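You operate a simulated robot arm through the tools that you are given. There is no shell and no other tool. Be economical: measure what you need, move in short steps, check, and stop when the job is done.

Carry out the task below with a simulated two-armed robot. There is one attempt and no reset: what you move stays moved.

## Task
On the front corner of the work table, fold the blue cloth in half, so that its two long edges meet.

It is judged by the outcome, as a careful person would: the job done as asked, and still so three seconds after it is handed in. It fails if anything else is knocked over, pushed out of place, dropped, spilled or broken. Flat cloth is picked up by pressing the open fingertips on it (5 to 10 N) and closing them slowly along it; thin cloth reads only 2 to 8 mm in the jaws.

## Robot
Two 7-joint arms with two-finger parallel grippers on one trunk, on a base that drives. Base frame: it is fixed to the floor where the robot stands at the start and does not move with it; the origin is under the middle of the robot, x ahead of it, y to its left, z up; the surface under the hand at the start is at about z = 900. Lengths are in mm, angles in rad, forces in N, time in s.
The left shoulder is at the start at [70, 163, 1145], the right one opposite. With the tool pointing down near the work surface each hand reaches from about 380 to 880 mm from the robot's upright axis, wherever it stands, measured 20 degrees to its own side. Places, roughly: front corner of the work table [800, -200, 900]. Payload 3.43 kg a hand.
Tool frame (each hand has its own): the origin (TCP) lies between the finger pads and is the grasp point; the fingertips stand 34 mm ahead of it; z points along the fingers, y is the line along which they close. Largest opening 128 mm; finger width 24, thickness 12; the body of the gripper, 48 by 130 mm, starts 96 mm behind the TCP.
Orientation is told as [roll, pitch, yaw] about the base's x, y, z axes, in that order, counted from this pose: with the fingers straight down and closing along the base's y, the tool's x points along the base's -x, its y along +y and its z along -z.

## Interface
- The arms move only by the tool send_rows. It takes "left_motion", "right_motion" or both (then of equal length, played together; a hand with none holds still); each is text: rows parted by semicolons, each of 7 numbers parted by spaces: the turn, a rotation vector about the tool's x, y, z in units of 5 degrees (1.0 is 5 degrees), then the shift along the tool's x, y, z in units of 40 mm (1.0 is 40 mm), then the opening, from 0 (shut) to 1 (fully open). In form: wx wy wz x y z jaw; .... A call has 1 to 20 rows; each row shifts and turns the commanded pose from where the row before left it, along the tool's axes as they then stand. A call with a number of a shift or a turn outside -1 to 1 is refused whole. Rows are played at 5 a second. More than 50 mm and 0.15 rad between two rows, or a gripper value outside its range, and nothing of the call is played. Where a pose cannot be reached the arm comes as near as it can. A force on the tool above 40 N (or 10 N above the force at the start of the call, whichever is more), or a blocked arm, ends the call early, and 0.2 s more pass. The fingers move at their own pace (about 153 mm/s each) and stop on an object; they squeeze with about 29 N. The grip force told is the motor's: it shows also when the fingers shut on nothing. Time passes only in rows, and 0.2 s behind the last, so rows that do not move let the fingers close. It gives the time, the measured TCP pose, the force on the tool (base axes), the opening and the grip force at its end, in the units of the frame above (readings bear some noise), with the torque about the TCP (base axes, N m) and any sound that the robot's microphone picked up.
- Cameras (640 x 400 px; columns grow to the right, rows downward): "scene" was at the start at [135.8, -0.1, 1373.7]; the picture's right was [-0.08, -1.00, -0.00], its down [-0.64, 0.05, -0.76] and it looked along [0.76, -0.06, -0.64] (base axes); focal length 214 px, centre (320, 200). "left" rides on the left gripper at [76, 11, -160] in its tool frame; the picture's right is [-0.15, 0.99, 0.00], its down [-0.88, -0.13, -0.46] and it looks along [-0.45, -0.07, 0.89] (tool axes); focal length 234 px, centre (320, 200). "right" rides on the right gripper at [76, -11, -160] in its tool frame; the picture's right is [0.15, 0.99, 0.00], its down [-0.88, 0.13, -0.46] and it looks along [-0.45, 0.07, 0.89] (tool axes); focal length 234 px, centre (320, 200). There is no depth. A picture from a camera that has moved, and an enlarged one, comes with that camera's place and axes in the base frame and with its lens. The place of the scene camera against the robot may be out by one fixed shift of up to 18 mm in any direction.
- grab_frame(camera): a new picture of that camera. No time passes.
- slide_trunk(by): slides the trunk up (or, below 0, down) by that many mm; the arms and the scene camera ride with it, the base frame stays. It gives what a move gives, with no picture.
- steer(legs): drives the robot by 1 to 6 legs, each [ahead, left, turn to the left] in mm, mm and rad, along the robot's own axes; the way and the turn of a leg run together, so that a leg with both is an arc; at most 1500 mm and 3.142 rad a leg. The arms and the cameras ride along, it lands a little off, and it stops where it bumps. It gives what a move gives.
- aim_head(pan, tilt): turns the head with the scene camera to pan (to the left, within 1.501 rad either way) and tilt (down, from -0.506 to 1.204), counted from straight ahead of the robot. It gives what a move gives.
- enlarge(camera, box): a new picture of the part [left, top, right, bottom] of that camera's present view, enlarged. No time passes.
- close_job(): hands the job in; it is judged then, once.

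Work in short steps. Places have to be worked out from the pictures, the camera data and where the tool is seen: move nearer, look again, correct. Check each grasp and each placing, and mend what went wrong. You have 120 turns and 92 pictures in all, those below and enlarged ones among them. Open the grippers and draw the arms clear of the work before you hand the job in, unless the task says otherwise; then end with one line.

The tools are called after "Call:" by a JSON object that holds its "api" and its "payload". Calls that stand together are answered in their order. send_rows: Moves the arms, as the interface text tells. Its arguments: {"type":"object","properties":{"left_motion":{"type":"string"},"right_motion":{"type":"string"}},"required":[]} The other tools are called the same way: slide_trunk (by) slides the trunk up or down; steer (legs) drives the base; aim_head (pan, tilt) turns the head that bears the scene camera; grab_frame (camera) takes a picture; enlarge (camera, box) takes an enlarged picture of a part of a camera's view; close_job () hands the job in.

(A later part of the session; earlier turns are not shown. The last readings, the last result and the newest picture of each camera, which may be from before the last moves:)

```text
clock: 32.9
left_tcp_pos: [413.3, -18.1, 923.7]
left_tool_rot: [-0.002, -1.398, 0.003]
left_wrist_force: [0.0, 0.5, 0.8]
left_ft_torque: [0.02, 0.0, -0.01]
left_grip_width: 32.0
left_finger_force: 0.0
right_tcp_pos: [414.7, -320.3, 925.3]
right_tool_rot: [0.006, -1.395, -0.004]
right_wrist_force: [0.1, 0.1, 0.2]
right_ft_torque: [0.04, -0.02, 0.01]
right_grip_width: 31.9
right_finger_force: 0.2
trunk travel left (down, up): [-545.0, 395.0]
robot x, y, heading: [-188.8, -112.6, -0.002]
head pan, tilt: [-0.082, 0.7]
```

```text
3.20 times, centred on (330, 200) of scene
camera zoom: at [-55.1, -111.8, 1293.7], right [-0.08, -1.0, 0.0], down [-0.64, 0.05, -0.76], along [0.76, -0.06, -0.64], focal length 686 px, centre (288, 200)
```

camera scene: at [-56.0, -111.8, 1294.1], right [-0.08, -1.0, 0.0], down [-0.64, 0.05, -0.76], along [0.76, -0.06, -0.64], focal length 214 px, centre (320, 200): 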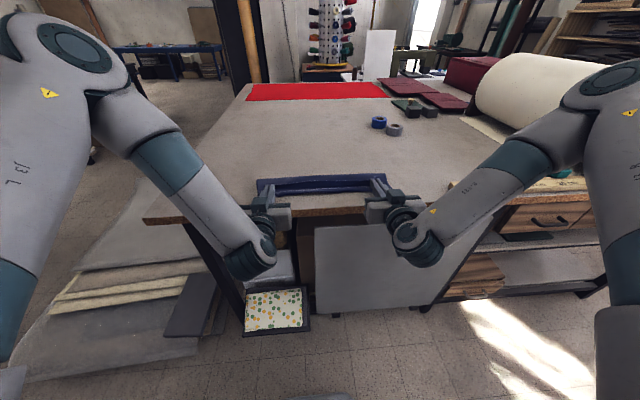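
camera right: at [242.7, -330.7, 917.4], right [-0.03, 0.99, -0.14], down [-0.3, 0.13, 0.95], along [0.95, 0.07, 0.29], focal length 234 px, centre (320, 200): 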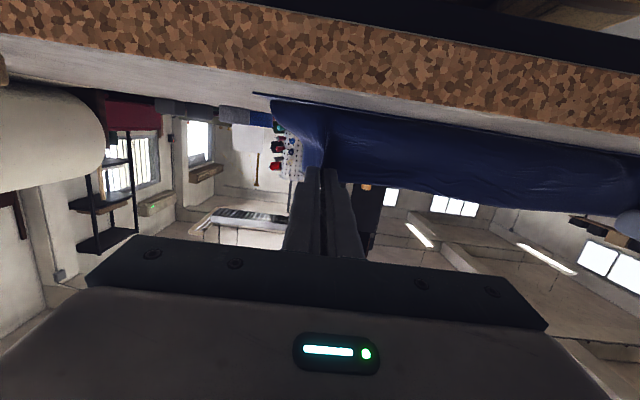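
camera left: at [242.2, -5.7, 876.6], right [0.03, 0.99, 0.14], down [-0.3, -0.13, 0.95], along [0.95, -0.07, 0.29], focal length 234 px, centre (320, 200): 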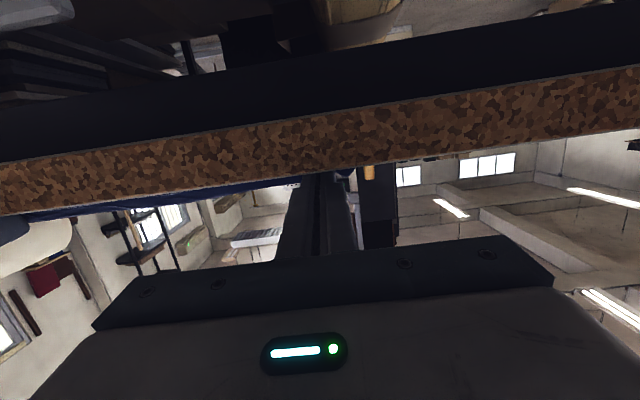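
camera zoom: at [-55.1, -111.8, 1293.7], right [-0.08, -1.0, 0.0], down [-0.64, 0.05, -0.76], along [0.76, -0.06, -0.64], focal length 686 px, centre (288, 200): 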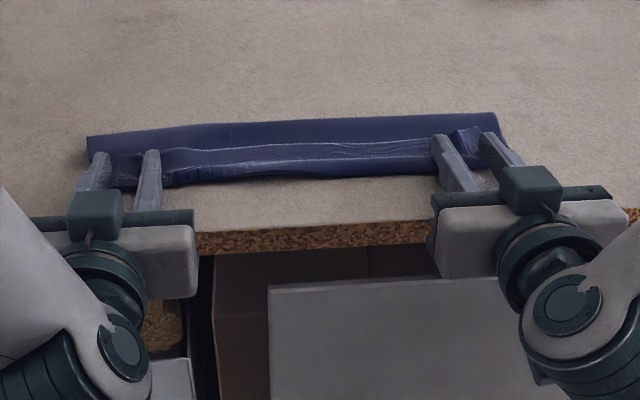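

Released. I raise the fingers by 25 mm, then drive back clear of the cloth to look.

Call:
{"api": "slide_trunk", "payload": {"by": 25}}

Call:
{"api": "enlarge", "payload": {"camera": "scene", "box": [230, 160, 430, 240]}}

```text
clock: 33.6
left_tcp_pos: [413.0, -17.6, 948.6]
left_tool_rot: [-0.002, -1.395, -0.001]
left_wrist_force: [0.6, 0.1, 0.2]
left_ft_torque: [-0.02, 0.02, -0.03]
left_grip_width: 31.8
left_finger_force: 0.0
right_tcp_pos: [414.4, -320.0, 948.4]
right_tool_rot: [0.005, -1.394, -0.005]
right_wrist_force: [0.4, 0.9, 0.0]
right_ft_torque: [0.01, -0.01, 0.02]
right_grip_width: 32.2
right_finger_force: 0.0
trunk travel left (down, up): [-570.0, 370.0]
robot x, y, heading: [-190.4, -110.4, -0.004]
head pan, tilt: [-0.082, 0.7]
```

```text
3.20 times, centred on (330, 200) of scene
camera zoom: at [-54.4, -111.9, 1318.6], right [-0.08, -1.0, 0.0], down [-0.64, 0.05, -0.76], along [0.76, -0.06, -0.65], focal length 686 px, centre (288, 200)
```

zoom: 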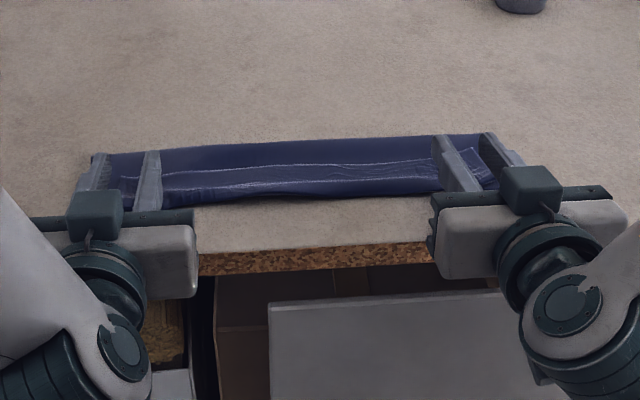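

Clear of the cloth. Now I drive back, raise the hands and turn them down again for a top view.

Call:
{"api": "steer", "payload": {"legs": [[-110, 0, 0]]}}

Call:
{"api": "slide_trunk", "payload": {"by": 120}}

Call:
{"api": "enlarge", "payload": {"camera": "scene", "box": [230, 140, 430, 240]}}

```text
clock: 34.8
left_tcp_pos: [301.0, -18.3, 947.4]
left_tool_rot: [-0.001, -1.397, 0.002]
left_wrist_force: [0.2, -0.6, 0.1]
left_ft_torque: [0.02, 0.02, 0.01]
left_grip_width: 32.0
left_finger_force: 0.1
right_tcp_pos: [303.5, -318.6, 949.7]
right_tool_rot: [0.005, -1.397, -0.003]
right_wrist_force: [-0.8, -0.8, 0.4]
right_ft_torque: [-0.01, 0.0, 0.0]
right_grip_width: 31.8
right_finger_force: 0.1
trunk travel left (down, up): [-570.0, 370.0]
robot x, y, heading: [-300.6, -111.4, -0.007]
head pan, tilt: [-0.082, 0.7]
```

```text
clock: 36.3
left_tcp_pos: [301.7, -18.3, 1068.1]
left_tool_rot: [-0.002, -1.396, 0.001]
left_wrist_force: [0.5, 0.1, -0.1]
left_ft_torque: [-0.01, -0.01, 0.01]
left_grip_width: 31.9
left_finger_force: 0.0
right_tcp_pos: [303.1, -318.3, 1069.4]
right_tool_rot: [0.005, -1.395, -0.003]
right_wrist_force: [0.0, -0.1, -0.8]
right_ft_torque: [0.0, -0.02, 0.01]
right_grip_width: 32.0
right_finger_force: 0.1
trunk travel left (down, up): [-690.0, 250.0]
robot x, y, heading: [-302.9, -109.8, 0.002]
head pan, tilt: [-0.082, 0.7]
```

```text
3.20 times, centred on (330, 190) of scene
camera zoom: at [-165.1, -111.7, 1438.6], right [-0.08, -1.0, 0.0], down [-0.64, 0.05, -0.76], along [0.76, -0.06, -0.65], focal length 686 px, centre (288, 232)
```

zoom: 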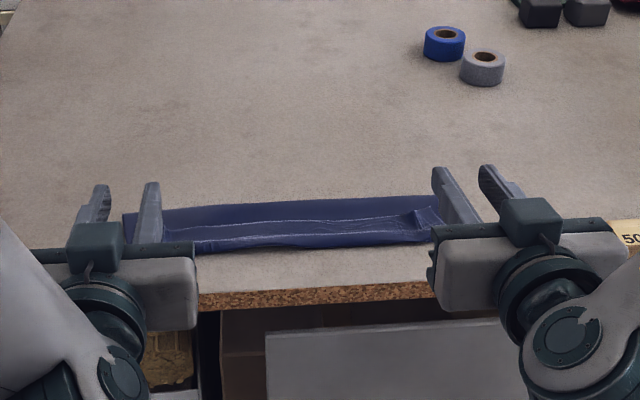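

Hands turn back to pointing down, well clear above the table's front.

Call:
{"api": "send_rows", "payload": {"left_motion": "0 1 0 0 0 0 0.25; 0 1 0 0 0 0 0.25; 0 1 0 0 0 0 0.25; 0 1 0 0 0 0 0.25; 0 1 0 0 0 0 0.25; 0 1 0 0 0 0 0.25; 0 1 0 0 0 0 0.25; 0 1 0 0 0 0 0.25; 0 1 0 0 0 0 0.25; 0 1 0 0 0 0 0.25; 0 1 0 0 0 0 0.25; 0 1 0 0 0 0 0.25; 0 1 0 0 0 0 0.25; 0 1 0 0 0 0 0.25; 0 1 0 0 0 0 0.25; 0 1 0 0 0 0 0.25; 0 0 0 0 0 0 0.25", "right_motion": "0 1 0 0 0 0 0.25; 0 1 0 0 0 0 0.25; 0 1 0 0 0 0 0.25; 0 1 0 0 0 0 0.25; 0 1 0 0 0 0 0.25; 0 1 0 0 0 0 0.25; 0 1 0 0 0 0 0.25; 0 1 0 0 0 0 0.25; 0 1 0 0 0 0 0.25; 0 1 0 0 0 0 0.25; 0 1 0 0 0 0 0.25; 0 1 0 0 0 0 0.25; 0 1 0 0 0 0 0.25; 0 1 0 0 0 0 0.25; 0 1 0 0 0 0 0.25; 0 1 0 0 0 0 0.25; 0 0 0 0 0 0 0.25"}}

Call:
{"api": "grab_frame", "payload": {"camera": "left"}}

Call:
{"api": "grab_frame", "payload": {"camera": "right"}}

Call:
{"api": "enlarge", "payload": {"camera": "scene", "box": [230, 140, 430, 240]}}

```text
clock: 39.9
left_tcp_pos: [302.5, -16.9, 1068.3]
left_tool_rot: [0.0, 0.001, -0.002]
left_wrist_force: [-0.5, -0.2, 0.6]
left_ft_torque: [-0.01, -0.02, -0.01]
left_grip_width: 31.9
left_finger_force: 0.0
right_tcp_pos: [303.0, -319.9, 1069.2]
right_tool_rot: [0.001, 0.003, 0.002]
right_wrist_force: [0.2, 0.4, 0.1]
right_ft_torque: [0.0, -0.02, -0.02]
right_grip_width: 31.9
right_finger_force: 0.1
trunk travel left (down, up): [-690.0, 250.0]
robot x, y, heading: [-299.7, -108.4, -0.003]
head pan, tilt: [-0.082, 0.7]
```

```text
58 pictures are left
camera left: at [226.0, -5.5, 1227.8], right [0.15, 0.99, 0.0], down [0.88, -0.13, 0.46], along [0.45, -0.07, -0.89], focal length 234 px, centre (320, 200)
```

left: 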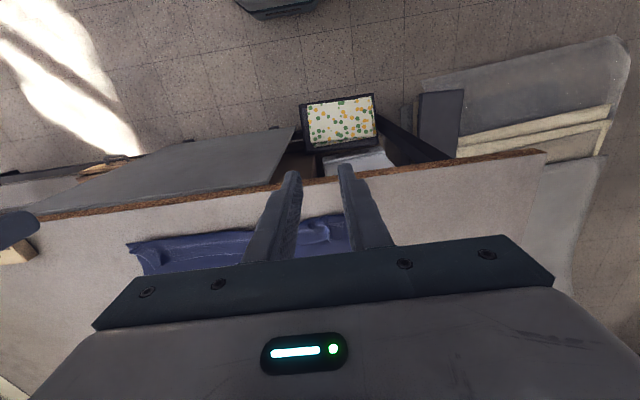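

```text
57 pictures are left
camera right: at [227.3, -330.7, 1229.1], right [-0.15, 0.99, 0.0], down [0.88, 0.13, 0.45], along [0.45, 0.07, -0.89], focal length 234 px, centre (320, 200)
```

right: 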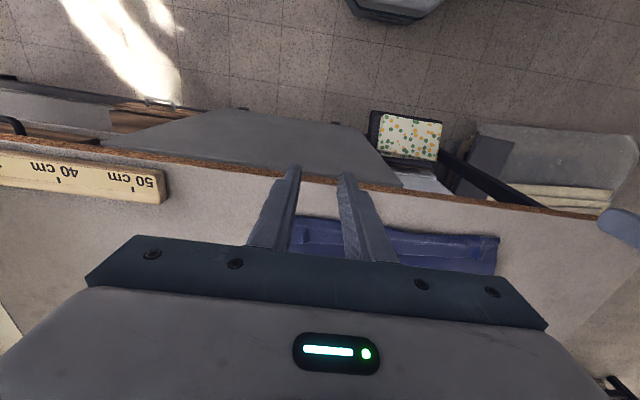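

```text
3.20 times, centred on (330, 190) of scene
camera zoom: at [-166.3, -111.5, 1438.8], right [-0.08, -1.0, 0.0], down [-0.64, 0.05, -0.76], along [0.76, -0.06, -0.64], focal length 686 px, centre (288, 232)
```

zoom: 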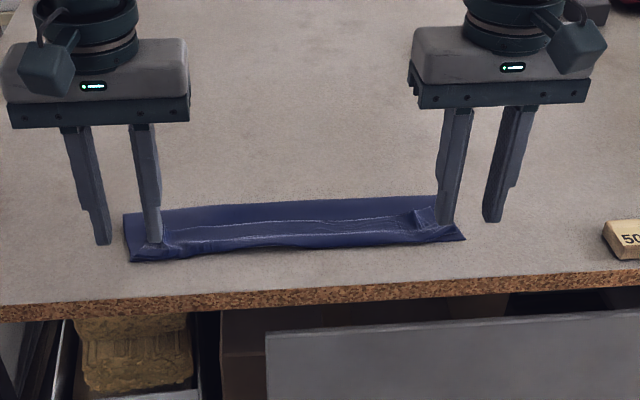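

I spread the hands sideways and drive nearer for a clear top view of the cloth.

Call:
{"api": "send_rows", "payload": {"left_motion": "0 0 0 0 0.9 -0.3 0.25; 0 0 0 0 0.9 -0.3 0.25; 0 0 0 0 0.9 -0.3 0.25; 0 0 0 0 0.9 -0.3 0.25; 0 0 0 0 0 0 0.25", "right_motion": "0 0 0 0 -0.9 -0.3 0.25; 0 0 0 0 -0.9 -0.3 0.25; 0 0 0 0 -0.9 -0.3 0.25; 0 0 0 0 -0.9 -0.3 0.25; 0 0 0 0 0 0 0.25"}}

Call:
{"api": "steer", "payload": {"legs": [[220, 0, 0]]}}

Call:
{"api": "aim_head", "payload": {"pan": -0.08, "tilt": 0.85}}

Call:
{"api": "grab_frame", "payload": {"camera": "scene"}}

Call:
{"api": "grab_frame", "payload": {"camera": "right"}}

```text
clock: 41.1
left_tcp_pos: [301.2, 125.1, 1117.1]
left_tool_rot: [0.002, 0.0, 0.0]
left_wrist_force: [-0.6, -0.8, -0.1]
left_ft_torque: [0.03, 0.02, 0.0]
left_grip_width: 31.8
left_finger_force: 0.1
right_tcp_pos: [303.2, -464.3, 1117.6]
right_tool_rot: [0.003, 0.001, 0.002]
right_wrist_force: [0.2, -0.4, 0.3]
right_ft_torque: [0.01, 0.03, 0.01]
right_grip_width: 32.1
right_finger_force: 0.1
trunk travel left (down, up): [-690.0, 250.0]
robot x, y, heading: [-302.6, -107.6, -0.0]
head pan, tilt: [-0.082, 0.7]
```

```text
clock: 42.8
left_tcp_pos: [524.6, 126.1, 1116.8]
left_tool_rot: [-0.001, -0.001, -0.001]
left_wrist_force: [0.6, 0.0, -0.5]
left_ft_torque: [-0.02, 0.01, -0.02]
left_grip_width: 32.2
left_finger_force: 0.0
right_tcp_pos: [524.0, -465.2, 1117.8]
right_tool_rot: [0.0, 0.0, -0.001]
right_wrist_force: [-0.2, 0.5, -0.2]
right_ft_torque: [0.0, 0.0, -0.01]
right_grip_width: 32.0
right_finger_force: 0.1
trunk travel left (down, up): [-690.0, 250.0]
robot x, y, heading: [-80.1, -112.6, 0.001]
head pan, tilt: [-0.082, 0.7]
```

```text
clock: 43.5
left_tcp_pos: [524.4, 124.5, 1115.1]
left_tool_rot: [-0.001, 0.0, -0.002]
left_wrist_force: [-0.3, 0.1, -0.2]
left_ft_torque: [-0.01, 0.03, 0.0]
left_grip_width: 32.0
left_finger_force: 0.0
right_tcp_pos: [525.0, -464.5, 1118.2]
right_tool_rot: [0.001, 0.002, -0.001]
right_wrist_force: [0.4, 0.6, 0.5]
right_ft_torque: [0.0, 0.03, 0.0]
right_grip_width: 32.0
right_finger_force: 0.1
trunk travel left (down, up): [-690.0, 250.0]
robot x, y, heading: [-75.1, -110.7, -0.001]
head pan, tilt: [-0.08, 0.85]
```

```text
55 pictures are left
camera scene: at [52.0, -111.4, 1426.4], right [-0.08, -1.0, 0.0], down [-0.75, 0.06, -0.66], along [0.66, -0.05, -0.75], focal length 214 px, centre (320, 200)
```

scene: 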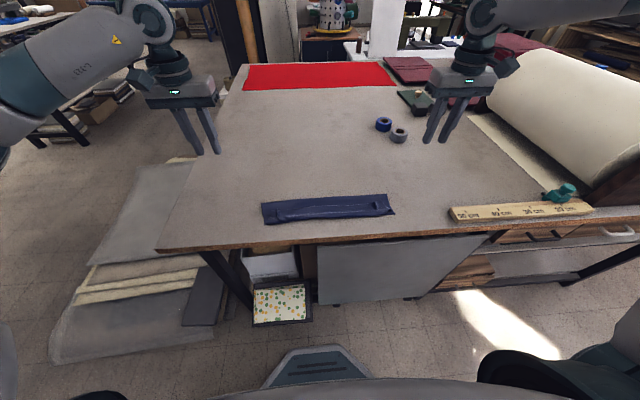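

```text
54 pictures are left
camera right: at [450.1, -475.9, 1276.4], right [-0.15, 0.99, 0.0], down [0.88, 0.13, 0.45], along [0.45, 0.07, -0.89], focal length 234 px, centre (320, 200)
```

right: 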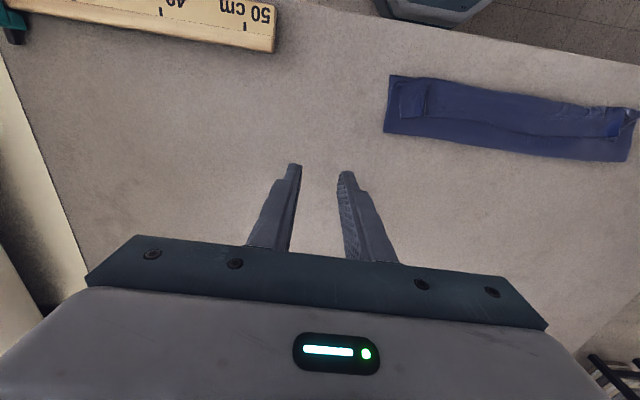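

Call:
{"api": "enlarge", "payload": {"camera": "scene", "box": [250, 170, 410, 250]}}

Call:
{"api": "enlarge", "payload": {"camera": "right", "box": [370, 50, 640, 185]}}

Call:
{"api": "grab_frame", "payload": {"camera": "left"}}

```text
4.00 times, centred on (330, 210) of scene
camera zoom: at [52.0, -111.4, 1426.4], right [-0.08, -1.0, 0.0], down [-0.75, 0.06, -0.66], along [0.66, -0.05, -0.75], focal length 858 px, centre (280, 160)
```

zoom: 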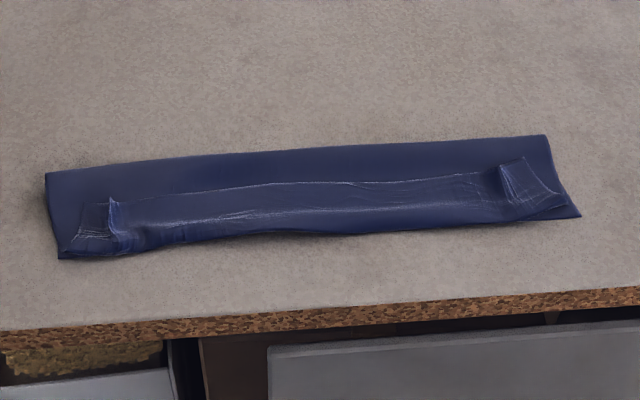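

```text
2.37 times, centred on (505, 118) of right
camera zoom: at [450.1, -475.9, 1276.4], right [-0.15, 0.99, 0.0], down [0.88, 0.13, 0.45], along [0.45, 0.07, -0.89], focal length 555 px, centre (-118, 396)
```

zoom: 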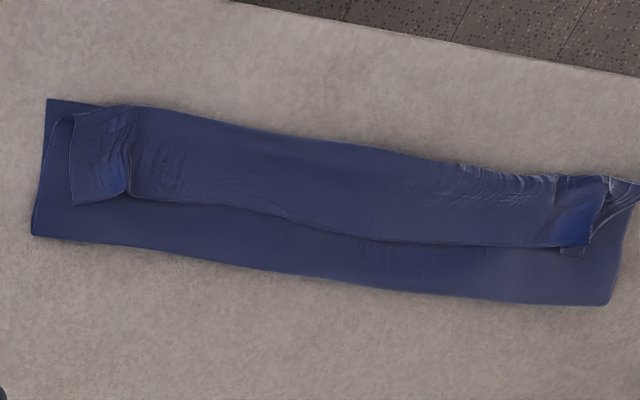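

```text
51 pictures are left
camera left: at [449.6, 137.6, 1275.0], right [0.15, 0.99, 0.0], down [0.88, -0.13, 0.46], along [0.45, -0.07, -0.89], focal length 234 px, centre (320, 200)
```

left: 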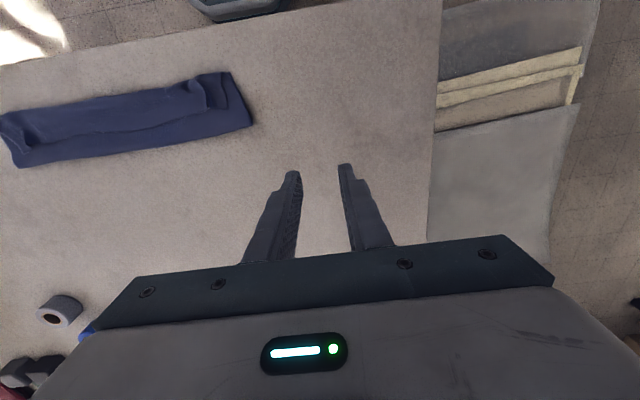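

The fold came up too short. The back fold is at x≈500 instead of 538, and the upper edge flopped back onto itself to about x≈475. I need to regrasp that top edge and refold with the cloth kept taut, so I go closer for a look at both ends.

Call:
{"api": "send_rows", "payload": {"left_motion": "0 0 0 0.62 -0.25 0.4 0.31; 0 0 0 0.62 -0.25 0.4 0.31; 0 0 0 0.62 -0.25 0.4 0.31; 0 0 0 0.62 -0.25 0.4 0.31; 0 0 0 0.62 -0.25 0.4 0.31; 0 0 0 0 0 0 0.31", "right_motion": "0 0 0 0.62 0.2 0.4 0.31; 0 0 0 0.62 0.2 0.4 0.31; 0 0 0 0.62 0.2 0.4 0.31; 0 0 0 0.62 0.2 0.4 0.31; 0 0 0 0.62 0.2 0.4 0.31; 0 0 0 0 0 0 0.31"}}

Call:
{"api": "grab_frame", "payload": {"camera": "left"}}

Call:
{"api": "grab_frame", "payload": {"camera": "right"}}

```text
clock: 44.9
left_tcp_pos: [400.7, 74.5, 1036.0]
left_tool_rot: [-0.001, 0.0, -0.002]
left_wrist_force: [-0.1, 0.6, 0.9]
left_ft_torque: [-0.03, 0.03, 0.01]
left_grip_width: 39.5
left_finger_force: 0.1
right_tcp_pos: [399.7, -423.9, 1037.0]
right_tool_rot: [0.002, -0.001, -0.001]
right_wrist_force: [1.3, 0.1, -0.4]
right_ft_torque: [-0.03, 0.01, -0.01]
right_grip_width: 40.0
right_finger_force: 0.1
trunk travel left (down, up): [-690.0, 250.0]
robot x, y, heading: [-77.9, -111.4, -0.006]
head pan, tilt: [-0.08, 0.85]
```

```text
50 pictures are left
camera left: at [325.1, 87.0, 1196.2], right [0.15, 0.99, 0.0], down [0.88, -0.13, 0.46], along [0.45, -0.07, -0.89], focal length 234 px, centre (320, 200)
```

left: 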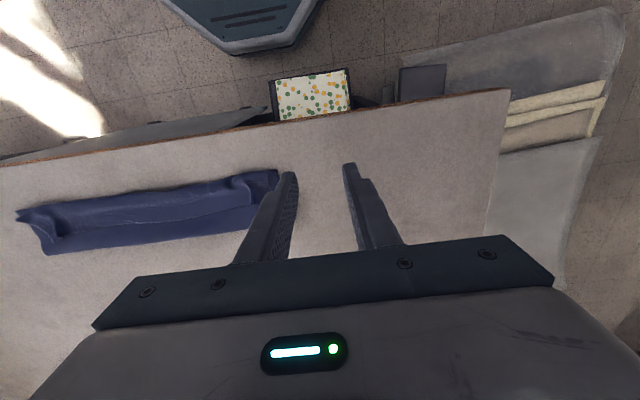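

```text
49 pictures are left
camera right: at [325.0, -434.7, 1196.2], right [-0.15, 0.99, 0.0], down [0.88, 0.13, 0.46], along [0.45, 0.07, -0.89], focal length 234 px, centre (320, 200)
```

right: 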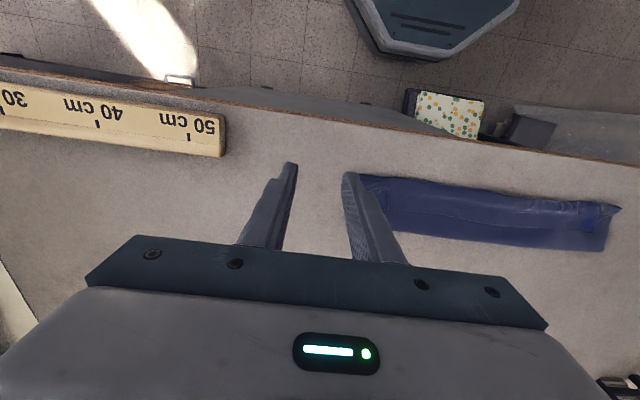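

Call:
{"api": "enlarge", "payload": {"camera": "left", "box": [0, 150, 300, 270]}}

Call:
{"api": "enlarge", "payload": {"camera": "right", "box": [340, 150, 640, 270]}}

```text
2.13 times, centred on (150, 210) of left
camera zoom: at [325.1, 87.0, 1196.2], right [0.15, 0.99, 0.0], down [0.88, -0.13, 0.46], along [0.45, -0.07, -0.89], focal length 500 px, centre (683, 179)
```

zoom: 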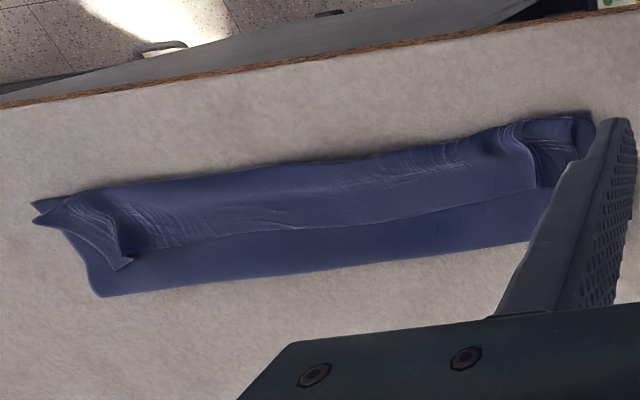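

```text
2.13 times, centred on (490, 210) of right
camera zoom: at [325.0, -434.7, 1196.2], right [-0.15, 0.99, 0.0], down [0.88, 0.13, 0.46], along [0.45, 0.07, -0.89], focal length 500 px, centre (-43, 179)
```

zoom: 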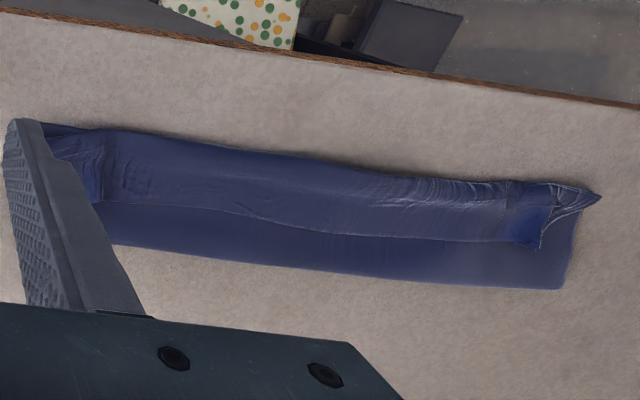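

The top flap's edge lies at x≈465–478, lying back on itself. Plan: pinch it at y≈−58 and −292, lift it, and lay the cloth flat again before refolding properly. I move the hands over those points first.

Call:
{"api": "send_rows", "payload": {"left_motion": "0 0 0 -0.34 -0.66 0.43 0.31; 0 0 0 -0.34 -0.66 0.43 0.31; 0 0 0 -0.34 -0.66 0.43 0.31; 0 0 0 -0.34 -0.66 0.43 0.31; 0 0 0 -0.34 -0.66 0.43 0.31; 0 0 0 0 0 0 0.31; 0 0 0 0 0 0 0.31", "right_motion": "0 0 0 -0.355 0.66 0.43 0.31; 0 0 0 -0.355 0.66 0.43 0.31; 0 0 0 -0.355 0.66 0.43 0.31; 0 0 0 -0.355 0.66 0.43 0.31; 0 0 0 -0.355 0.66 0.43 0.31; 0 0 0 0 0 0 0.31; 0 0 0 0 0 0 0.31"}}

Call:
{"api": "grab_frame", "payload": {"camera": "left"}}

Call:
{"api": "grab_frame", "payload": {"camera": "right"}}

```text
clock: 46.5
left_tcp_pos: [469.3, -57.9, 950.5]
left_tool_rot: [0.0, 0.0, -0.003]
left_wrist_force: [-0.5, -0.2, 0.6]
left_ft_torque: [0.03, -0.02, -0.01]
left_grip_width: 39.4
left_finger_force: 0.1
right_tcp_pos: [470.9, -293.3, 951.4]
right_tool_rot: [0.001, 0.0, 0.0]
right_wrist_force: [0.2, -0.8, -0.6]
right_ft_torque: [0.01, 0.0, 0.03]
right_grip_width: 39.9
right_finger_force: 0.2
trunk travel left (down, up): [-690.0, 250.0]
robot x, y, heading: [-80.1, -110.6, 0.002]
head pan, tilt: [-0.08, 0.85]
```

```text
46 pictures are left
camera left: at [392.9, -43.9, 1109.8], right [0.15, 0.99, 0.0], down [0.88, -0.13, 0.46], along [0.45, -0.07, -0.89], focal length 234 px, centre (320, 200)
```

left: 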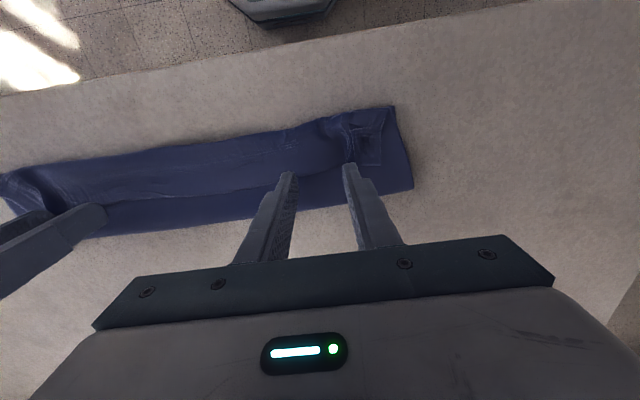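

```text
45 pictures are left
camera right: at [396.0, -304.1, 1110.2], right [-0.15, 0.99, 0.0], down [0.88, 0.13, 0.46], along [0.45, 0.07, -0.89], focal length 234 px, centre (320, 200)
```

right: 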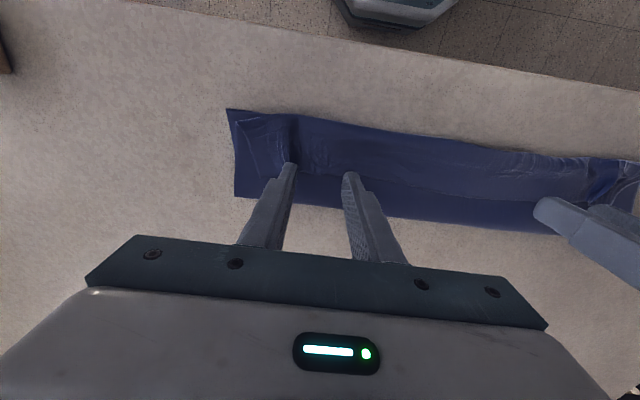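

Call:
{"api": "enlarge", "payload": {"camera": "left", "box": [160, 90, 440, 250]}}

Call:
{"api": "enlarge", "payload": {"camera": "right", "box": [200, 90, 480, 250]}}

```text
2.29 times, centred on (300, 170) of left
camera zoom: at [392.9, -43.9, 1109.8], right [0.15, 0.99, 0.0], down [0.88, -0.13, 0.46], along [0.45, -0.07, -0.89], focal length 535 px, centre (366, 269)
```

zoom: 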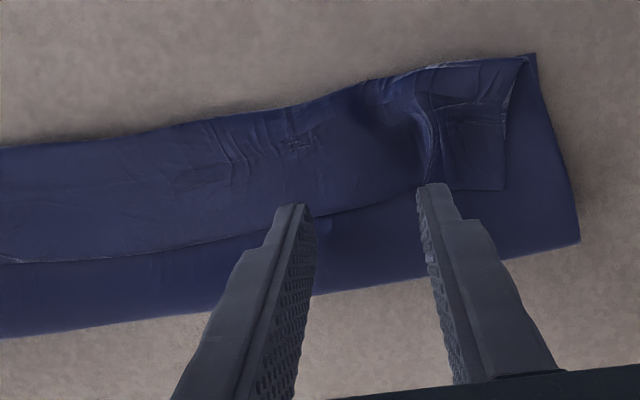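

```text
2.29 times, centred on (340, 170) of right
camera zoom: at [396.0, -304.1, 1110.2], right [-0.15, 0.99, 0.0], down [0.88, 0.13, 0.46], along [0.45, 0.07, -0.89], focal length 535 px, centre (274, 269)
```

zoom: 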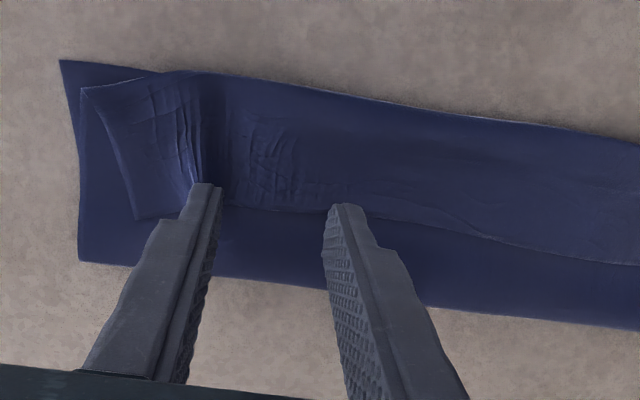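

The edge passes right under both TCPs (overlap about 10 mm). I lower to contact.

Call:
{"api": "send_rows", "payload": {"left_motion": "0 0 0 0.05 0 0.08 0.31; 0 0 0 0 0 0.08 0.31; 0 0 0 0 0 0.05 0.31; 0 0 0 0 0 0.05 0.31; 0 0 0 0 0 0 0.31", "right_motion": "0 0 0 0.05 0 0.08 0.31; 0 0 0 0 0 0.08 0.31; 0 0 0 0 0 0.05 0.31; 0 0 0 0 0 0.05 0.31; 0 0 0 0 0 0 0.31"}}

```text
clock: 47.7
left_tcp_pos: [466.0, -55.8, 940.2]
left_tool_rot: [-0.001, 0.0, -0.003]
left_wrist_force: [0.7, -0.3, 1.1]
left_ft_torque: [0.0, 0.02, 0.02]
left_grip_width: 39.4
left_finger_force: 0.1
right_tcp_pos: [466.2, -294.5, 943.8]
right_tool_rot: [0.002, 0.0, 0.001]
right_wrist_force: [0.1, 0.4, 0.1]
right_ft_torque: [0.02, 0.0, -0.02]
right_grip_width: 39.5
right_finger_force: 0.0
right hand out of reach, approached as far as the arm can: row 4
trunk travel left (down, up): [-690.0, 250.0]
robot x, y, heading: [-78.7, -111.3, -0.005]
head pan, tilt: [-0.08, 0.85]
```

The right hand is at its limit again, so I'll use the trunk for the pressing. I level the left at 943 and lower the trunk 6 mm.

Call:
{"api": "send_rows", "payload": {"left_motion": "0 0 0 0 0 -0.06 0.31; 0 0 0 0 0 0 0.31"}}

Call:
{"api": "slide_trunk", "payload": {"by": -6}}

```text
clock: 48.3
left_tcp_pos: [465.1, -56.3, 943.1]
left_tool_rot: [0.0, -0.001, -0.001]
left_wrist_force: [0.1, 0.6, -0.1]
left_ft_torque: [-0.05, -0.02, 0.03]
left_grip_width: 39.8
left_finger_force: 0.0
right_tcp_pos: [467.7, -296.1, 944.1]
right_tool_rot: [0.001, 0.0, 0.0]
right_wrist_force: [-0.2, 0.3, 0.0]
right_ft_torque: [-0.03, 0.0, -0.01]
right_grip_width: 39.7
right_finger_force: 0.0
trunk travel left (down, up): [-690.0, 250.0]
robot x, y, heading: [-76.3, -110.2, -0.003]
head pan, tilt: [-0.08, 0.85]
```

```text
clock: 48.9
left_tcp_pos: [464.2, -56.7, 935.3]
left_tool_rot: [-0.002, -0.002, -0.001]
left_wrist_force: [-0.9, 1.2, 11.7]
left_ft_torque: [0.2, 0.09, -0.02]
left_grip_width: 39.8
left_finger_force: 0.0
right_tcp_pos: [466.4, -295.3, 939.1]
right_tool_rot: [0.004, 0.0, -0.001]
right_wrist_force: [0.0, 0.0, -0.4]
right_ft_torque: [0.03, -0.02, 0.01]
right_grip_width: 39.6
right_finger_force: 0.0
trunk travel left (down, up): [-684.0, 256.0]
robot x, y, heading: [-79.1, -111.6, 0.002]
head pan, tilt: [-0.08, 0.85]
```

Left presses 12 N and the right not yet. I raise the left 3.2 mm and lower the trunk 4 mm.

Call:
{"api": "send_rows", "payload": {"left_motion": "0 0 0 0 0 -0.08 0.31; 0 0 0 0 0 0 0.31"}}

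Call:
{"api": "slide_trunk", "payload": {"by": -4}}

```text
clock: 49.5
left_tcp_pos: [464.9, -55.5, 938.2]
left_tool_rot: [0.001, 0.0, -0.003]
left_wrist_force: [-0.1, 0.3, 2.6]
left_ft_torque: [0.04, 0.03, 0.03]
left_grip_width: 39.5
left_finger_force: 0.0
right_tcp_pos: [467.9, -295.5, 937.3]
right_tool_rot: [0.001, -0.001, 0.0]
right_wrist_force: [0.6, -0.2, 1.5]
right_ft_torque: [0.0, -0.02, 0.0]
right_grip_width: 39.5
right_finger_force: 0.1
trunk travel left (down, up): [-684.0, 256.0]
robot x, y, heading: [-74.7, -111.6, -0.001]
head pan, tilt: [-0.08, 0.85]
```

```text
clock: 50.0
left_tcp_pos: [464.6, -56.1, 937.3]
left_tool_rot: [-0.001, -0.003, -0.001]
left_wrist_force: [2.2, 0.6, 12.7]
left_ft_torque: [0.28, 0.04, -0.09]
left_grip_width: 39.7
left_finger_force: 0.1
right_tcp_pos: [466.6, -295.7, 937.3]
right_tool_rot: [0.003, -0.006, 0.0]
right_wrist_force: [1.2, -3.7, 21.7]
right_ft_torque: [-0.27, 0.09, 0.03]
right_grip_width: 40.1
right_finger_force: 0.2
trunk travel left (down, up): [-680.0, 260.0]
robot x, y, heading: [-73.1, -111.3, 0.0]
head pan, tilt: [-0.08, 0.85]
```

Right reads 22 N: ease the trunk up 2 mm.

Call:
{"api": "slide_trunk", "payload": {"by": 1.8}}

```text
clock: 50.5
left_tcp_pos: [463.9, -56.3, 938.1]
left_tool_rot: [0.002, -0.002, -0.003]
left_wrist_force: [2.9, -1.1, 9.2]
left_ft_torque: [0.16, 0.02, -0.03]
left_grip_width: 39.7
left_finger_force: 0.0
right_tcp_pos: [465.5, -295.0, 936.2]
right_tool_rot: [0.004, -0.003, 0.0]
right_wrist_force: [3.6, -2.7, 19.5]
right_ft_torque: [-0.25, -0.03, 0.07]
right_grip_width: 39.5
right_finger_force: 0.4
trunk travel left (down, up): [-682.0, 258.0]
robot x, y, heading: [-77.7, -113.5, -0.003]
head pan, tilt: [-0.08, 0.85]
```

Left 9 N is good. I raise the right 1.6 mm, then close both slowly.

Call:
{"api": "send_rows", "payload": {"left_motion": "0 0 0 0 0 0 0.31; 0 0 0 0 0 0 0.31; 0 0 0 0 0 0 0.28; 0 0 0 0 0 0 0.25; 0 0 0 0 0 0 0.22; 0 0 0 0 0 0 0.19; 0 0 0 0 0 0 0.16; 0 0 0 0 0 0 0.13; 0 0 0 0 0 0 0.1; 0 0 0 0 0 0 0.07; 0 0 0 0 0 0 0.04; 0 0 0 0 0 0 0.02; 0 0 0 0 0 0 0; 0 0 0 0 0 0 0; 0 0 0 0 0 0 0", "right_motion": "0 0 0 0 0 -0.045 0.31; 0 0 0 0 0 0 0.31; 0 0 0 0 0 0 0.28; 0 0 0 0 0 0 0.25; 0 0 0 0 0 0 0.22; 0 0 0 0 0 0 0.19; 0 0 0 0 0 0 0.16; 0 0 0 0 0 0 0.13; 0 0 0 0 0 0 0.1; 0 0 0 0 0 0 0.07; 0 0 0 0 0 0 0.04; 0 0 0 0 0 0 0.02; 0 0 0 0 0 0 0; 0 0 0 0 0 0 0; 0 0 0 0 0 0 0"}}

Call:
{"api": "enlarge", "payload": {"camera": "left", "box": [160, 90, 440, 250]}}

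Call:
{"api": "enlarge", "payload": {"camera": "right", "box": [200, 90, 480, 250]}}

```text
clock: 53.7
left_tcp_pos: [465.2, -57.0, 937.8]
left_tool_rot: [0.0, -0.002, -0.002]
left_wrist_force: [0.4, 0.7, 12.5]
left_ft_torque: [0.06, 0.1, 0.01]
left_grip_width: 4.4
left_finger_force: 28.7
right_tcp_pos: [466.8, -295.8, 938.8]
right_tool_rot: [0.001, -0.001, 0.0]
right_wrist_force: [0.7, 0.4, 6.2]
right_ft_torque: [-0.01, 0.02, -0.01]
right_grip_width: 0.2
right_finger_force: 29.4
trunk travel left (down, up): [-682.0, 258.0]
robot x, y, heading: [-75.2, -110.9, 0.003]
head pan, tilt: [-0.08, 0.85]
```

```text
2.29 times, centred on (300, 170) of left
camera zoom: at [389.1, -43.9, 1096.5], right [0.15, 0.99, 0.0], down [0.88, -0.13, 0.46], along [0.45, -0.07, -0.89], focal length 535 px, centre (366, 269)
```

zoom: 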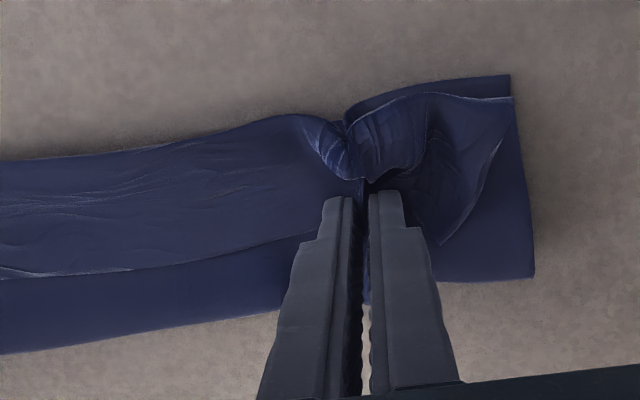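

```text
2.29 times, centred on (340, 170) of right
camera zoom: at [390.9, -307.0, 1096.7], right [-0.15, 0.99, 0.0], down [0.88, 0.13, 0.46], along [0.45, 0.07, -0.89], focal length 535 px, centre (274, 269)
```

zoom: 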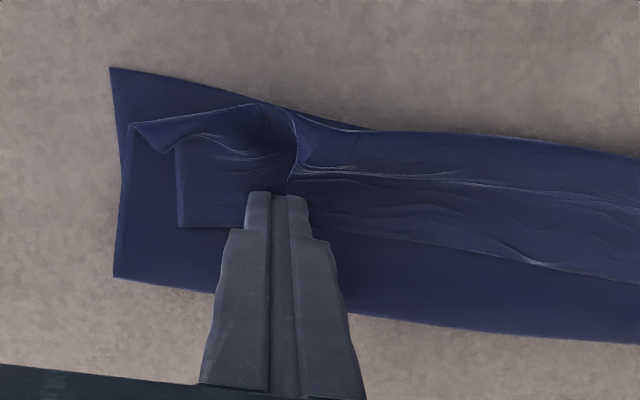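

Left holds cloth (4.4 mm) and the right missed (0.2 mm). I lift the left 35 mm to see what it holds, and raise and reopen the right.

Call:
{"api": "send_rows", "payload": {"left_motion": "0 0 0 0 0 -0.2 0; 0 0 0 0 0 -0.2 0; 0 0 0 0 0 -0.2 0; 0 0 0 0 0 -0.2 0; 0 0 0 0 0 -0.2 0; 0 0 0 0 0 0 0", "right_motion": "0 0 0 0 0 -0.4 0.1; 0 0 0 0 0 -0.4 0.31; 0 0 0 0 0 -0.4 0.31; 0 0 0 0 0 -0.4 0.31; 0 0 0 0 0 -0.4 0.31; 0 0 0 0 0 0 0.31"}}

Call:
{"api": "enlarge", "payload": {"camera": "left", "box": [100, 60, 480, 280]}}

Call:
{"api": "grab_frame", "payload": {"camera": "right"}}

```text
clock: 55.1
left_tcp_pos: [465.7, -56.8, 976.9]
left_tool_rot: [0.0, -0.001, -0.002]
left_wrist_force: [0.0, -0.3, -0.7]
left_ft_torque: [0.05, 0.01, -0.01]
left_grip_width: 4.3
left_finger_force: 29.1
right_tcp_pos: [467.5, -297.0, 1016.1]
right_tool_rot: [0.005, 0.002, 0.0]
right_wrist_force: [-0.6, 0.4, 1.3]
right_ft_torque: [-0.01, 0.01, -0.03]
right_grip_width: 39.9
right_finger_force: 0.1
trunk travel left (down, up): [-682.0, 258.0]
robot x, y, heading: [-76.6, -108.3, -0.0]
head pan, tilt: [-0.08, 0.85]
```

```text
1.68 times, centred on (290, 170) of left
camera zoom: at [389.8, -44.4, 1136.0], right [0.15, 0.99, 0.0], down [0.88, -0.13, 0.46], along [0.45, -0.07, -0.89], focal length 394 px, centre (370, 250)
```

zoom: 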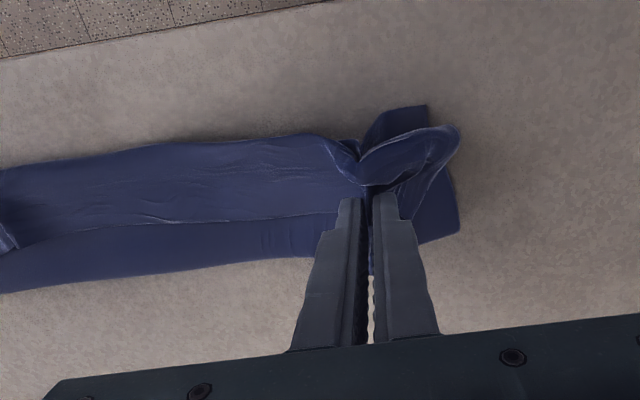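

```text
39 pictures are left
camera right: at [391.9, -308.9, 1175.0], right [-0.15, 0.99, 0.0], down [0.88, 0.13, 0.46], along [0.45, 0.07, -0.89], focal length 234 px, centre (320, 200)
```

right: 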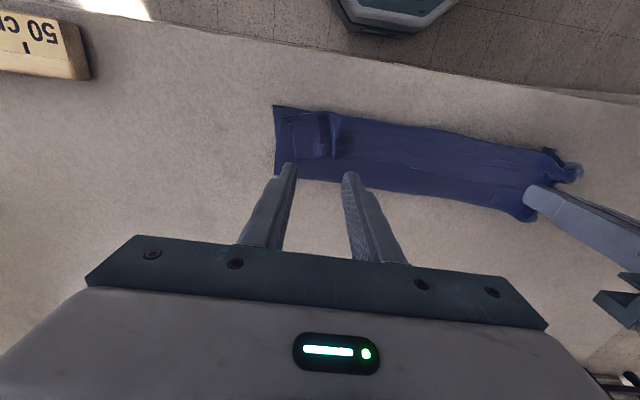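

Left has lifted the upper strip. I look closely at the right end to regrasp there.

Call:
{"api": "enlarge", "payload": {"camera": "right", "box": [240, 90, 480, 230]}}

```text
2.67 times, centred on (360, 160) of right
camera zoom: at [391.9, -308.9, 1175.0], right [-0.15, 0.99, 0.0], down [0.88, 0.13, 0.46], along [0.45, 0.07, -0.89], focal length 624 px, centre (213, 307)
```

zoom: 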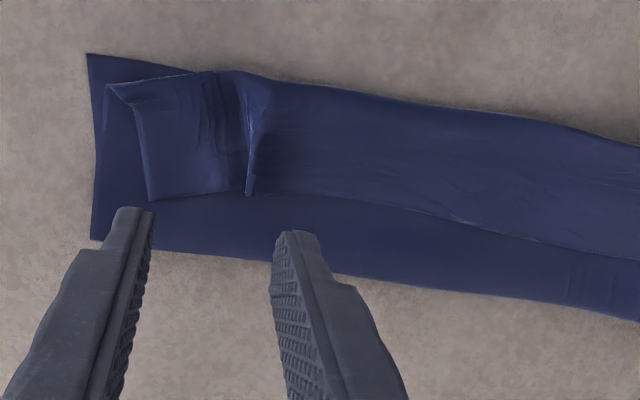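

The earlier pinch left a standing ridge at about (468, −280) that I can grasp directly. I move the right hand over it and down.

Call:
{"api": "send_rows", "payload": {"right_motion": "0 0 0 0.02 0.14 0.3 0.31; 0 0 0 0.02 0.14 0.3 0.31; 0 0 0 0 0.14 0.3 0.31; 0 0 0 0 0 0.3 0.31; 0 0 0 0 0 0.3 0.31; 0 0 0 0 0 0.3 0.31; 0 0 0 0 0 0 0.31"}}

```text
clock: 56.7
left_tcp_pos: [466.4, -57.4, 977.6]
left_tool_rot: [0.001, -0.002, -0.001]
left_wrist_force: [0.4, 0.5, -0.2]
left_ft_torque: [0.05, 0.0, 0.04]
left_grip_width: 4.3
left_finger_force: 29.1
right_tcp_pos: [461.8, -284.9, 948.0]
right_tool_rot: [0.003, -0.001, -0.001]
right_wrist_force: [0.6, 0.3, -0.3]
right_ft_torque: [-0.01, -0.03, 0.01]
right_grip_width: 39.5
right_finger_force: 0.1
right hand out of reach, approached as far as the arm can: row 6
trunk travel left (down, up): [-682.0, 258.0]
robot x, y, heading: [-74.9, -111.2, -0.006]
head pan, tilt: [-0.08, 0.85]
```

At its limit again, so the base and trunk do the rest: 5 mm ahead, 4 mm left, 9 mm down.

Call:
{"api": "steer", "payload": {"legs": [[5, 4, 0]]}}

Call:
{"api": "slide_trunk", "payload": {"by": -9}}

Call:
{"api": "enlarge", "payload": {"camera": "right", "box": [200, 90, 480, 250]}}

```text
clock: 57.4
left_tcp_pos: [469.7, -53.8, 978.3]
left_tool_rot: [0.001, -0.003, -0.003]
left_wrist_force: [0.7, -0.2, -0.7]
left_ft_torque: [0.06, -0.04, 0.01]
left_grip_width: 4.5
left_finger_force: 28.8
right_tcp_pos: [466.0, -282.2, 950.6]
right_tool_rot: [0.005, 0.0, 0.001]
right_wrist_force: [0.0, -0.2, 0.7]
right_ft_torque: [-0.01, -0.01, 0.03]
right_grip_width: 39.8
right_finger_force: 0.0
trunk travel left (down, up): [-682.0, 258.0]
robot x, y, heading: [-73.1, -108.5, -0.002]
head pan, tilt: [-0.08, 0.85]
```

```text
clock: 58.0
left_tcp_pos: [470.5, -53.9, 966.8]
left_tool_rot: [0.001, 0.0, -0.002]
left_wrist_force: [0.2, -0.4, 0.9]
left_ft_torque: [0.0, 0.01, -0.02]
left_grip_width: 4.7
left_finger_force: 28.8
right_tcp_pos: [466.4, -281.6, 941.0]
right_tool_rot: [0.003, -0.001, 0.0]
right_wrist_force: [0.3, 0.5, -0.6]
right_ft_torque: [0.01, 0.01, -0.02]
right_grip_width: 39.6
right_finger_force: 0.1
trunk travel left (down, up): [-673.0, 267.0]
robot x, y, heading: [-71.3, -107.0, -0.003]
head pan, tilt: [-0.08, 0.85]
```

```text
2.29 times, centred on (340, 170) of right
camera zoom: at [391.2, -293.1, 1098.9], right [-0.15, 0.99, 0.0], down [0.88, 0.13, 0.46], along [0.45, 0.07, -0.89], focal length 535 px, centre (274, 269)
```

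zoom: 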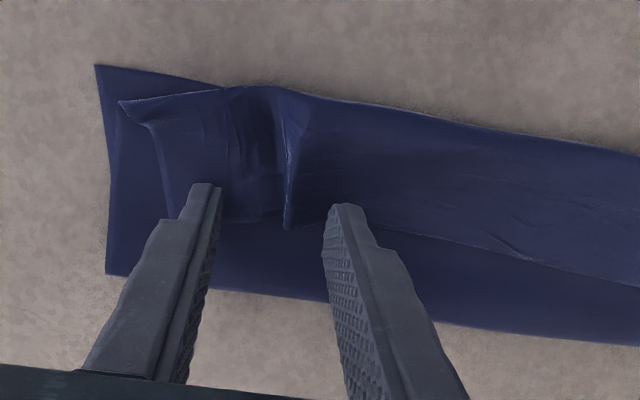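

The ridge stands between the fingers. I go down 4 mm more and close.

Call:
{"api": "slide_trunk", "payload": {"by": -4}}

Call:
{"api": "send_rows", "payload": {"right_motion": "0 0 0 0 0 0 0.28; 0 0 0 0 0 0 0.25; 0 0 0 0 0 0 0.22; 0 0 0 0 0 0 0.19; 0 0 0 0 0 0 0.16; 0 0 0 0 0 0 0.13; 0 0 0 0 0 0 0.1; 0 0 0 0 0 0 0.07; 0 0 0 0 0 0 0.04; 0 0 0 0 0 0 0.02; 0 0 0 0 0 0 0; 0 0 0 0 0 0 0; 0 0 0 0 0 0 0"}}

Call:
{"api": "enlarge", "payload": {"camera": "right", "box": [200, 90, 480, 250]}}

```text
clock: 58.5
left_tcp_pos: [469.7, -52.8, 964.7]
left_tool_rot: [0.0, 0.0, 0.0]
left_wrist_force: [0.4, -0.2, 0.7]
left_ft_torque: [0.03, 0.02, 0.03]
left_grip_width: 4.6
left_finger_force: 28.9
right_tcp_pos: [466.9, -281.7, 937.4]
right_tool_rot: [0.003, -0.001, 0.001]
right_wrist_force: [-0.2, -1.5, 8.7]
right_ft_torque: [-0.15, 0.07, 0.0]
right_grip_width: 39.7
right_finger_force: 0.0
trunk travel left (down, up): [-669.0, 271.0]
robot x, y, heading: [-75.1, -107.1, -0.004]
head pan, tilt: [-0.08, 0.85]
```

```text
clock: 61.4
left_tcp_pos: [470.1, -53.0, 965.9]
left_tool_rot: [-0.001, -0.001, -0.004]
left_wrist_force: [1.1, -4.8, -1.1]
left_ft_torque: [-0.14, -0.02, 0.07]
left_grip_width: 4.3
left_finger_force: 28.8
right_tcp_pos: [464.8, -281.0, 937.5]
right_tool_rot: [0.004, -0.002, 0.001]
right_wrist_force: [0.1, 2.0, 13.9]
right_ft_torque: [0.06, 0.07, -0.05]
right_grip_width: 2.8
right_finger_force: 28.5
trunk travel left (down, up): [-669.0, 271.0]
robot x, y, heading: [-76.6, -105.8, -0.003]
head pan, tilt: [-0.08, 0.85]
```

```text
2.29 times, centred on (340, 170) of right
camera zoom: at [390.4, -292.8, 1095.5], right [-0.15, 0.99, 0.0], down [0.88, 0.13, 0.46], along [0.45, 0.07, -0.89], focal length 535 px, centre (274, 269)
```

zoom: 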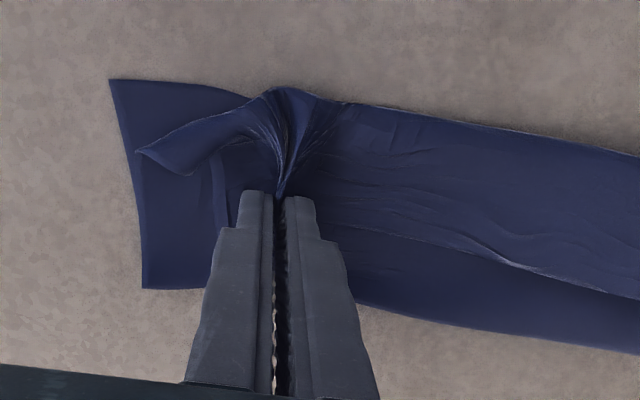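

Both hold now (4.3 and 2.8 mm). I lift both to TCP z≈1030.

Call:
{"api": "send_rows", "payload": {"left_motion": "0 0 0 0 -0.05 0 0; 0 0 0 0 -0.05 0 0; 0 0 0 0 0 0 0; 0 0 0 0 0 -0.3 0; 0 0 0 0 0 -0.3 0; 0 0 0 0 0 -0.3 0; 0 0 0 0 0 -0.3 0; 0 0 0 0 0 -0.3 0; 0 0 0 0 0 0 0", "right_motion": "0 0 0 0 0 -0.25 0; 0 0 0 0 0 -0.25 0; 0 0 0 0 0 -0.25 0; 0 0 0 0 0 -0.3 0; 0 0 0 0 0 -0.3 0; 0 0 0 0 0 -0.3 0; 0 0 0 0 0 -0.3 0; 0 0 0 0 0 -0.3 0; 0 0 0 0 0 0 0"}}

Call:
{"api": "grab_frame", "payload": {"camera": "scene"}}

```text
clock: 63.4
left_tcp_pos: [471.9, -57.0, 1024.1]
left_tool_rot: [-0.002, -0.002, -0.001]
left_wrist_force: [-0.2, -1.0, 0.2]
left_ft_torque: [-0.01, -0.02, -0.02]
left_grip_width: 4.7
left_finger_force: 28.5
right_tcp_pos: [466.3, -282.5, 1028.2]
right_tool_rot: [0.005, -0.001, -0.001]
right_wrist_force: [0.4, 0.2, -1.1]
right_ft_torque: [0.02, -0.02, -0.02]
right_grip_width: 2.9
right_finger_force: 29.0
trunk travel left (down, up): [-669.0, 271.0]
robot x, y, heading: [-73.4, -108.4, 0.001]
head pan, tilt: [-0.08, 0.85]
```

```text
35 pictures are left
camera scene: at [56.4, -107.5, 1405.3], right [-0.08, -1.0, 0.0], down [-0.75, 0.06, -0.66], along [0.66, -0.05, -0.75], focal length 214 px, centre (320, 200)
```

scene: 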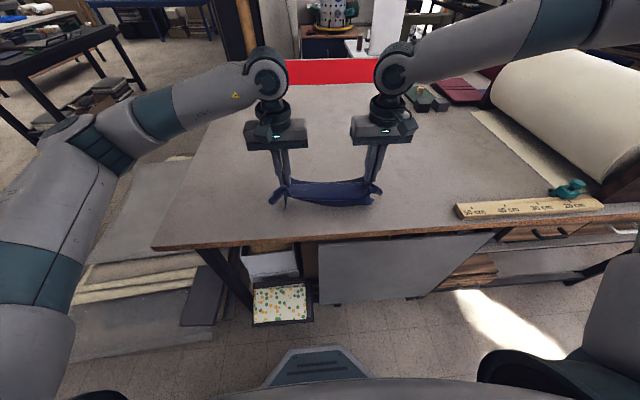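

Call:
{"api": "enlarge", "payload": {"camera": "scene", "box": [250, 150, 410, 250]}}

Call:
{"api": "enlarge", "payload": {"camera": "left", "box": [0, 40, 440, 260]}}

```text
4.00 times, centred on (330, 200) of scene
camera zoom: at [56.4, -107.5, 1405.3], right [-0.08, -1.0, 0.0], down [-0.75, 0.06, -0.66], along [0.66, -0.05, -0.75], focal length 858 px, centre (280, 200)
```

zoom: 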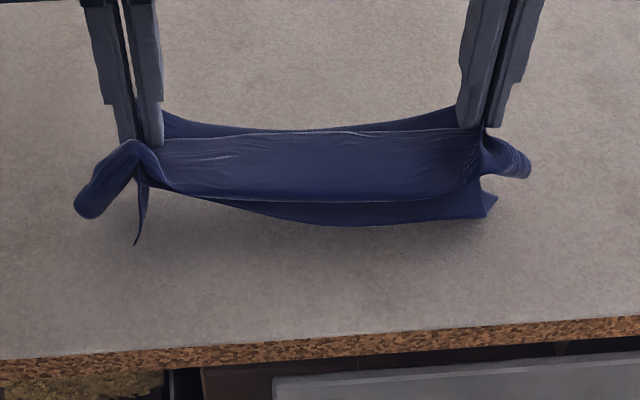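

```text
1.45 times, centred on (220, 150) of left
camera zoom: at [395.7, -44.3, 1183.4], right [0.15, 0.99, 0.0], down [0.88, -0.13, 0.46], along [0.45, -0.07, -0.89], focal length 341 px, centre (466, 273)
```

zoom: 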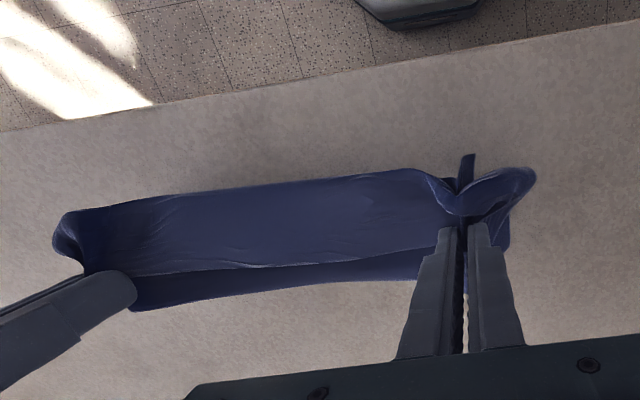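

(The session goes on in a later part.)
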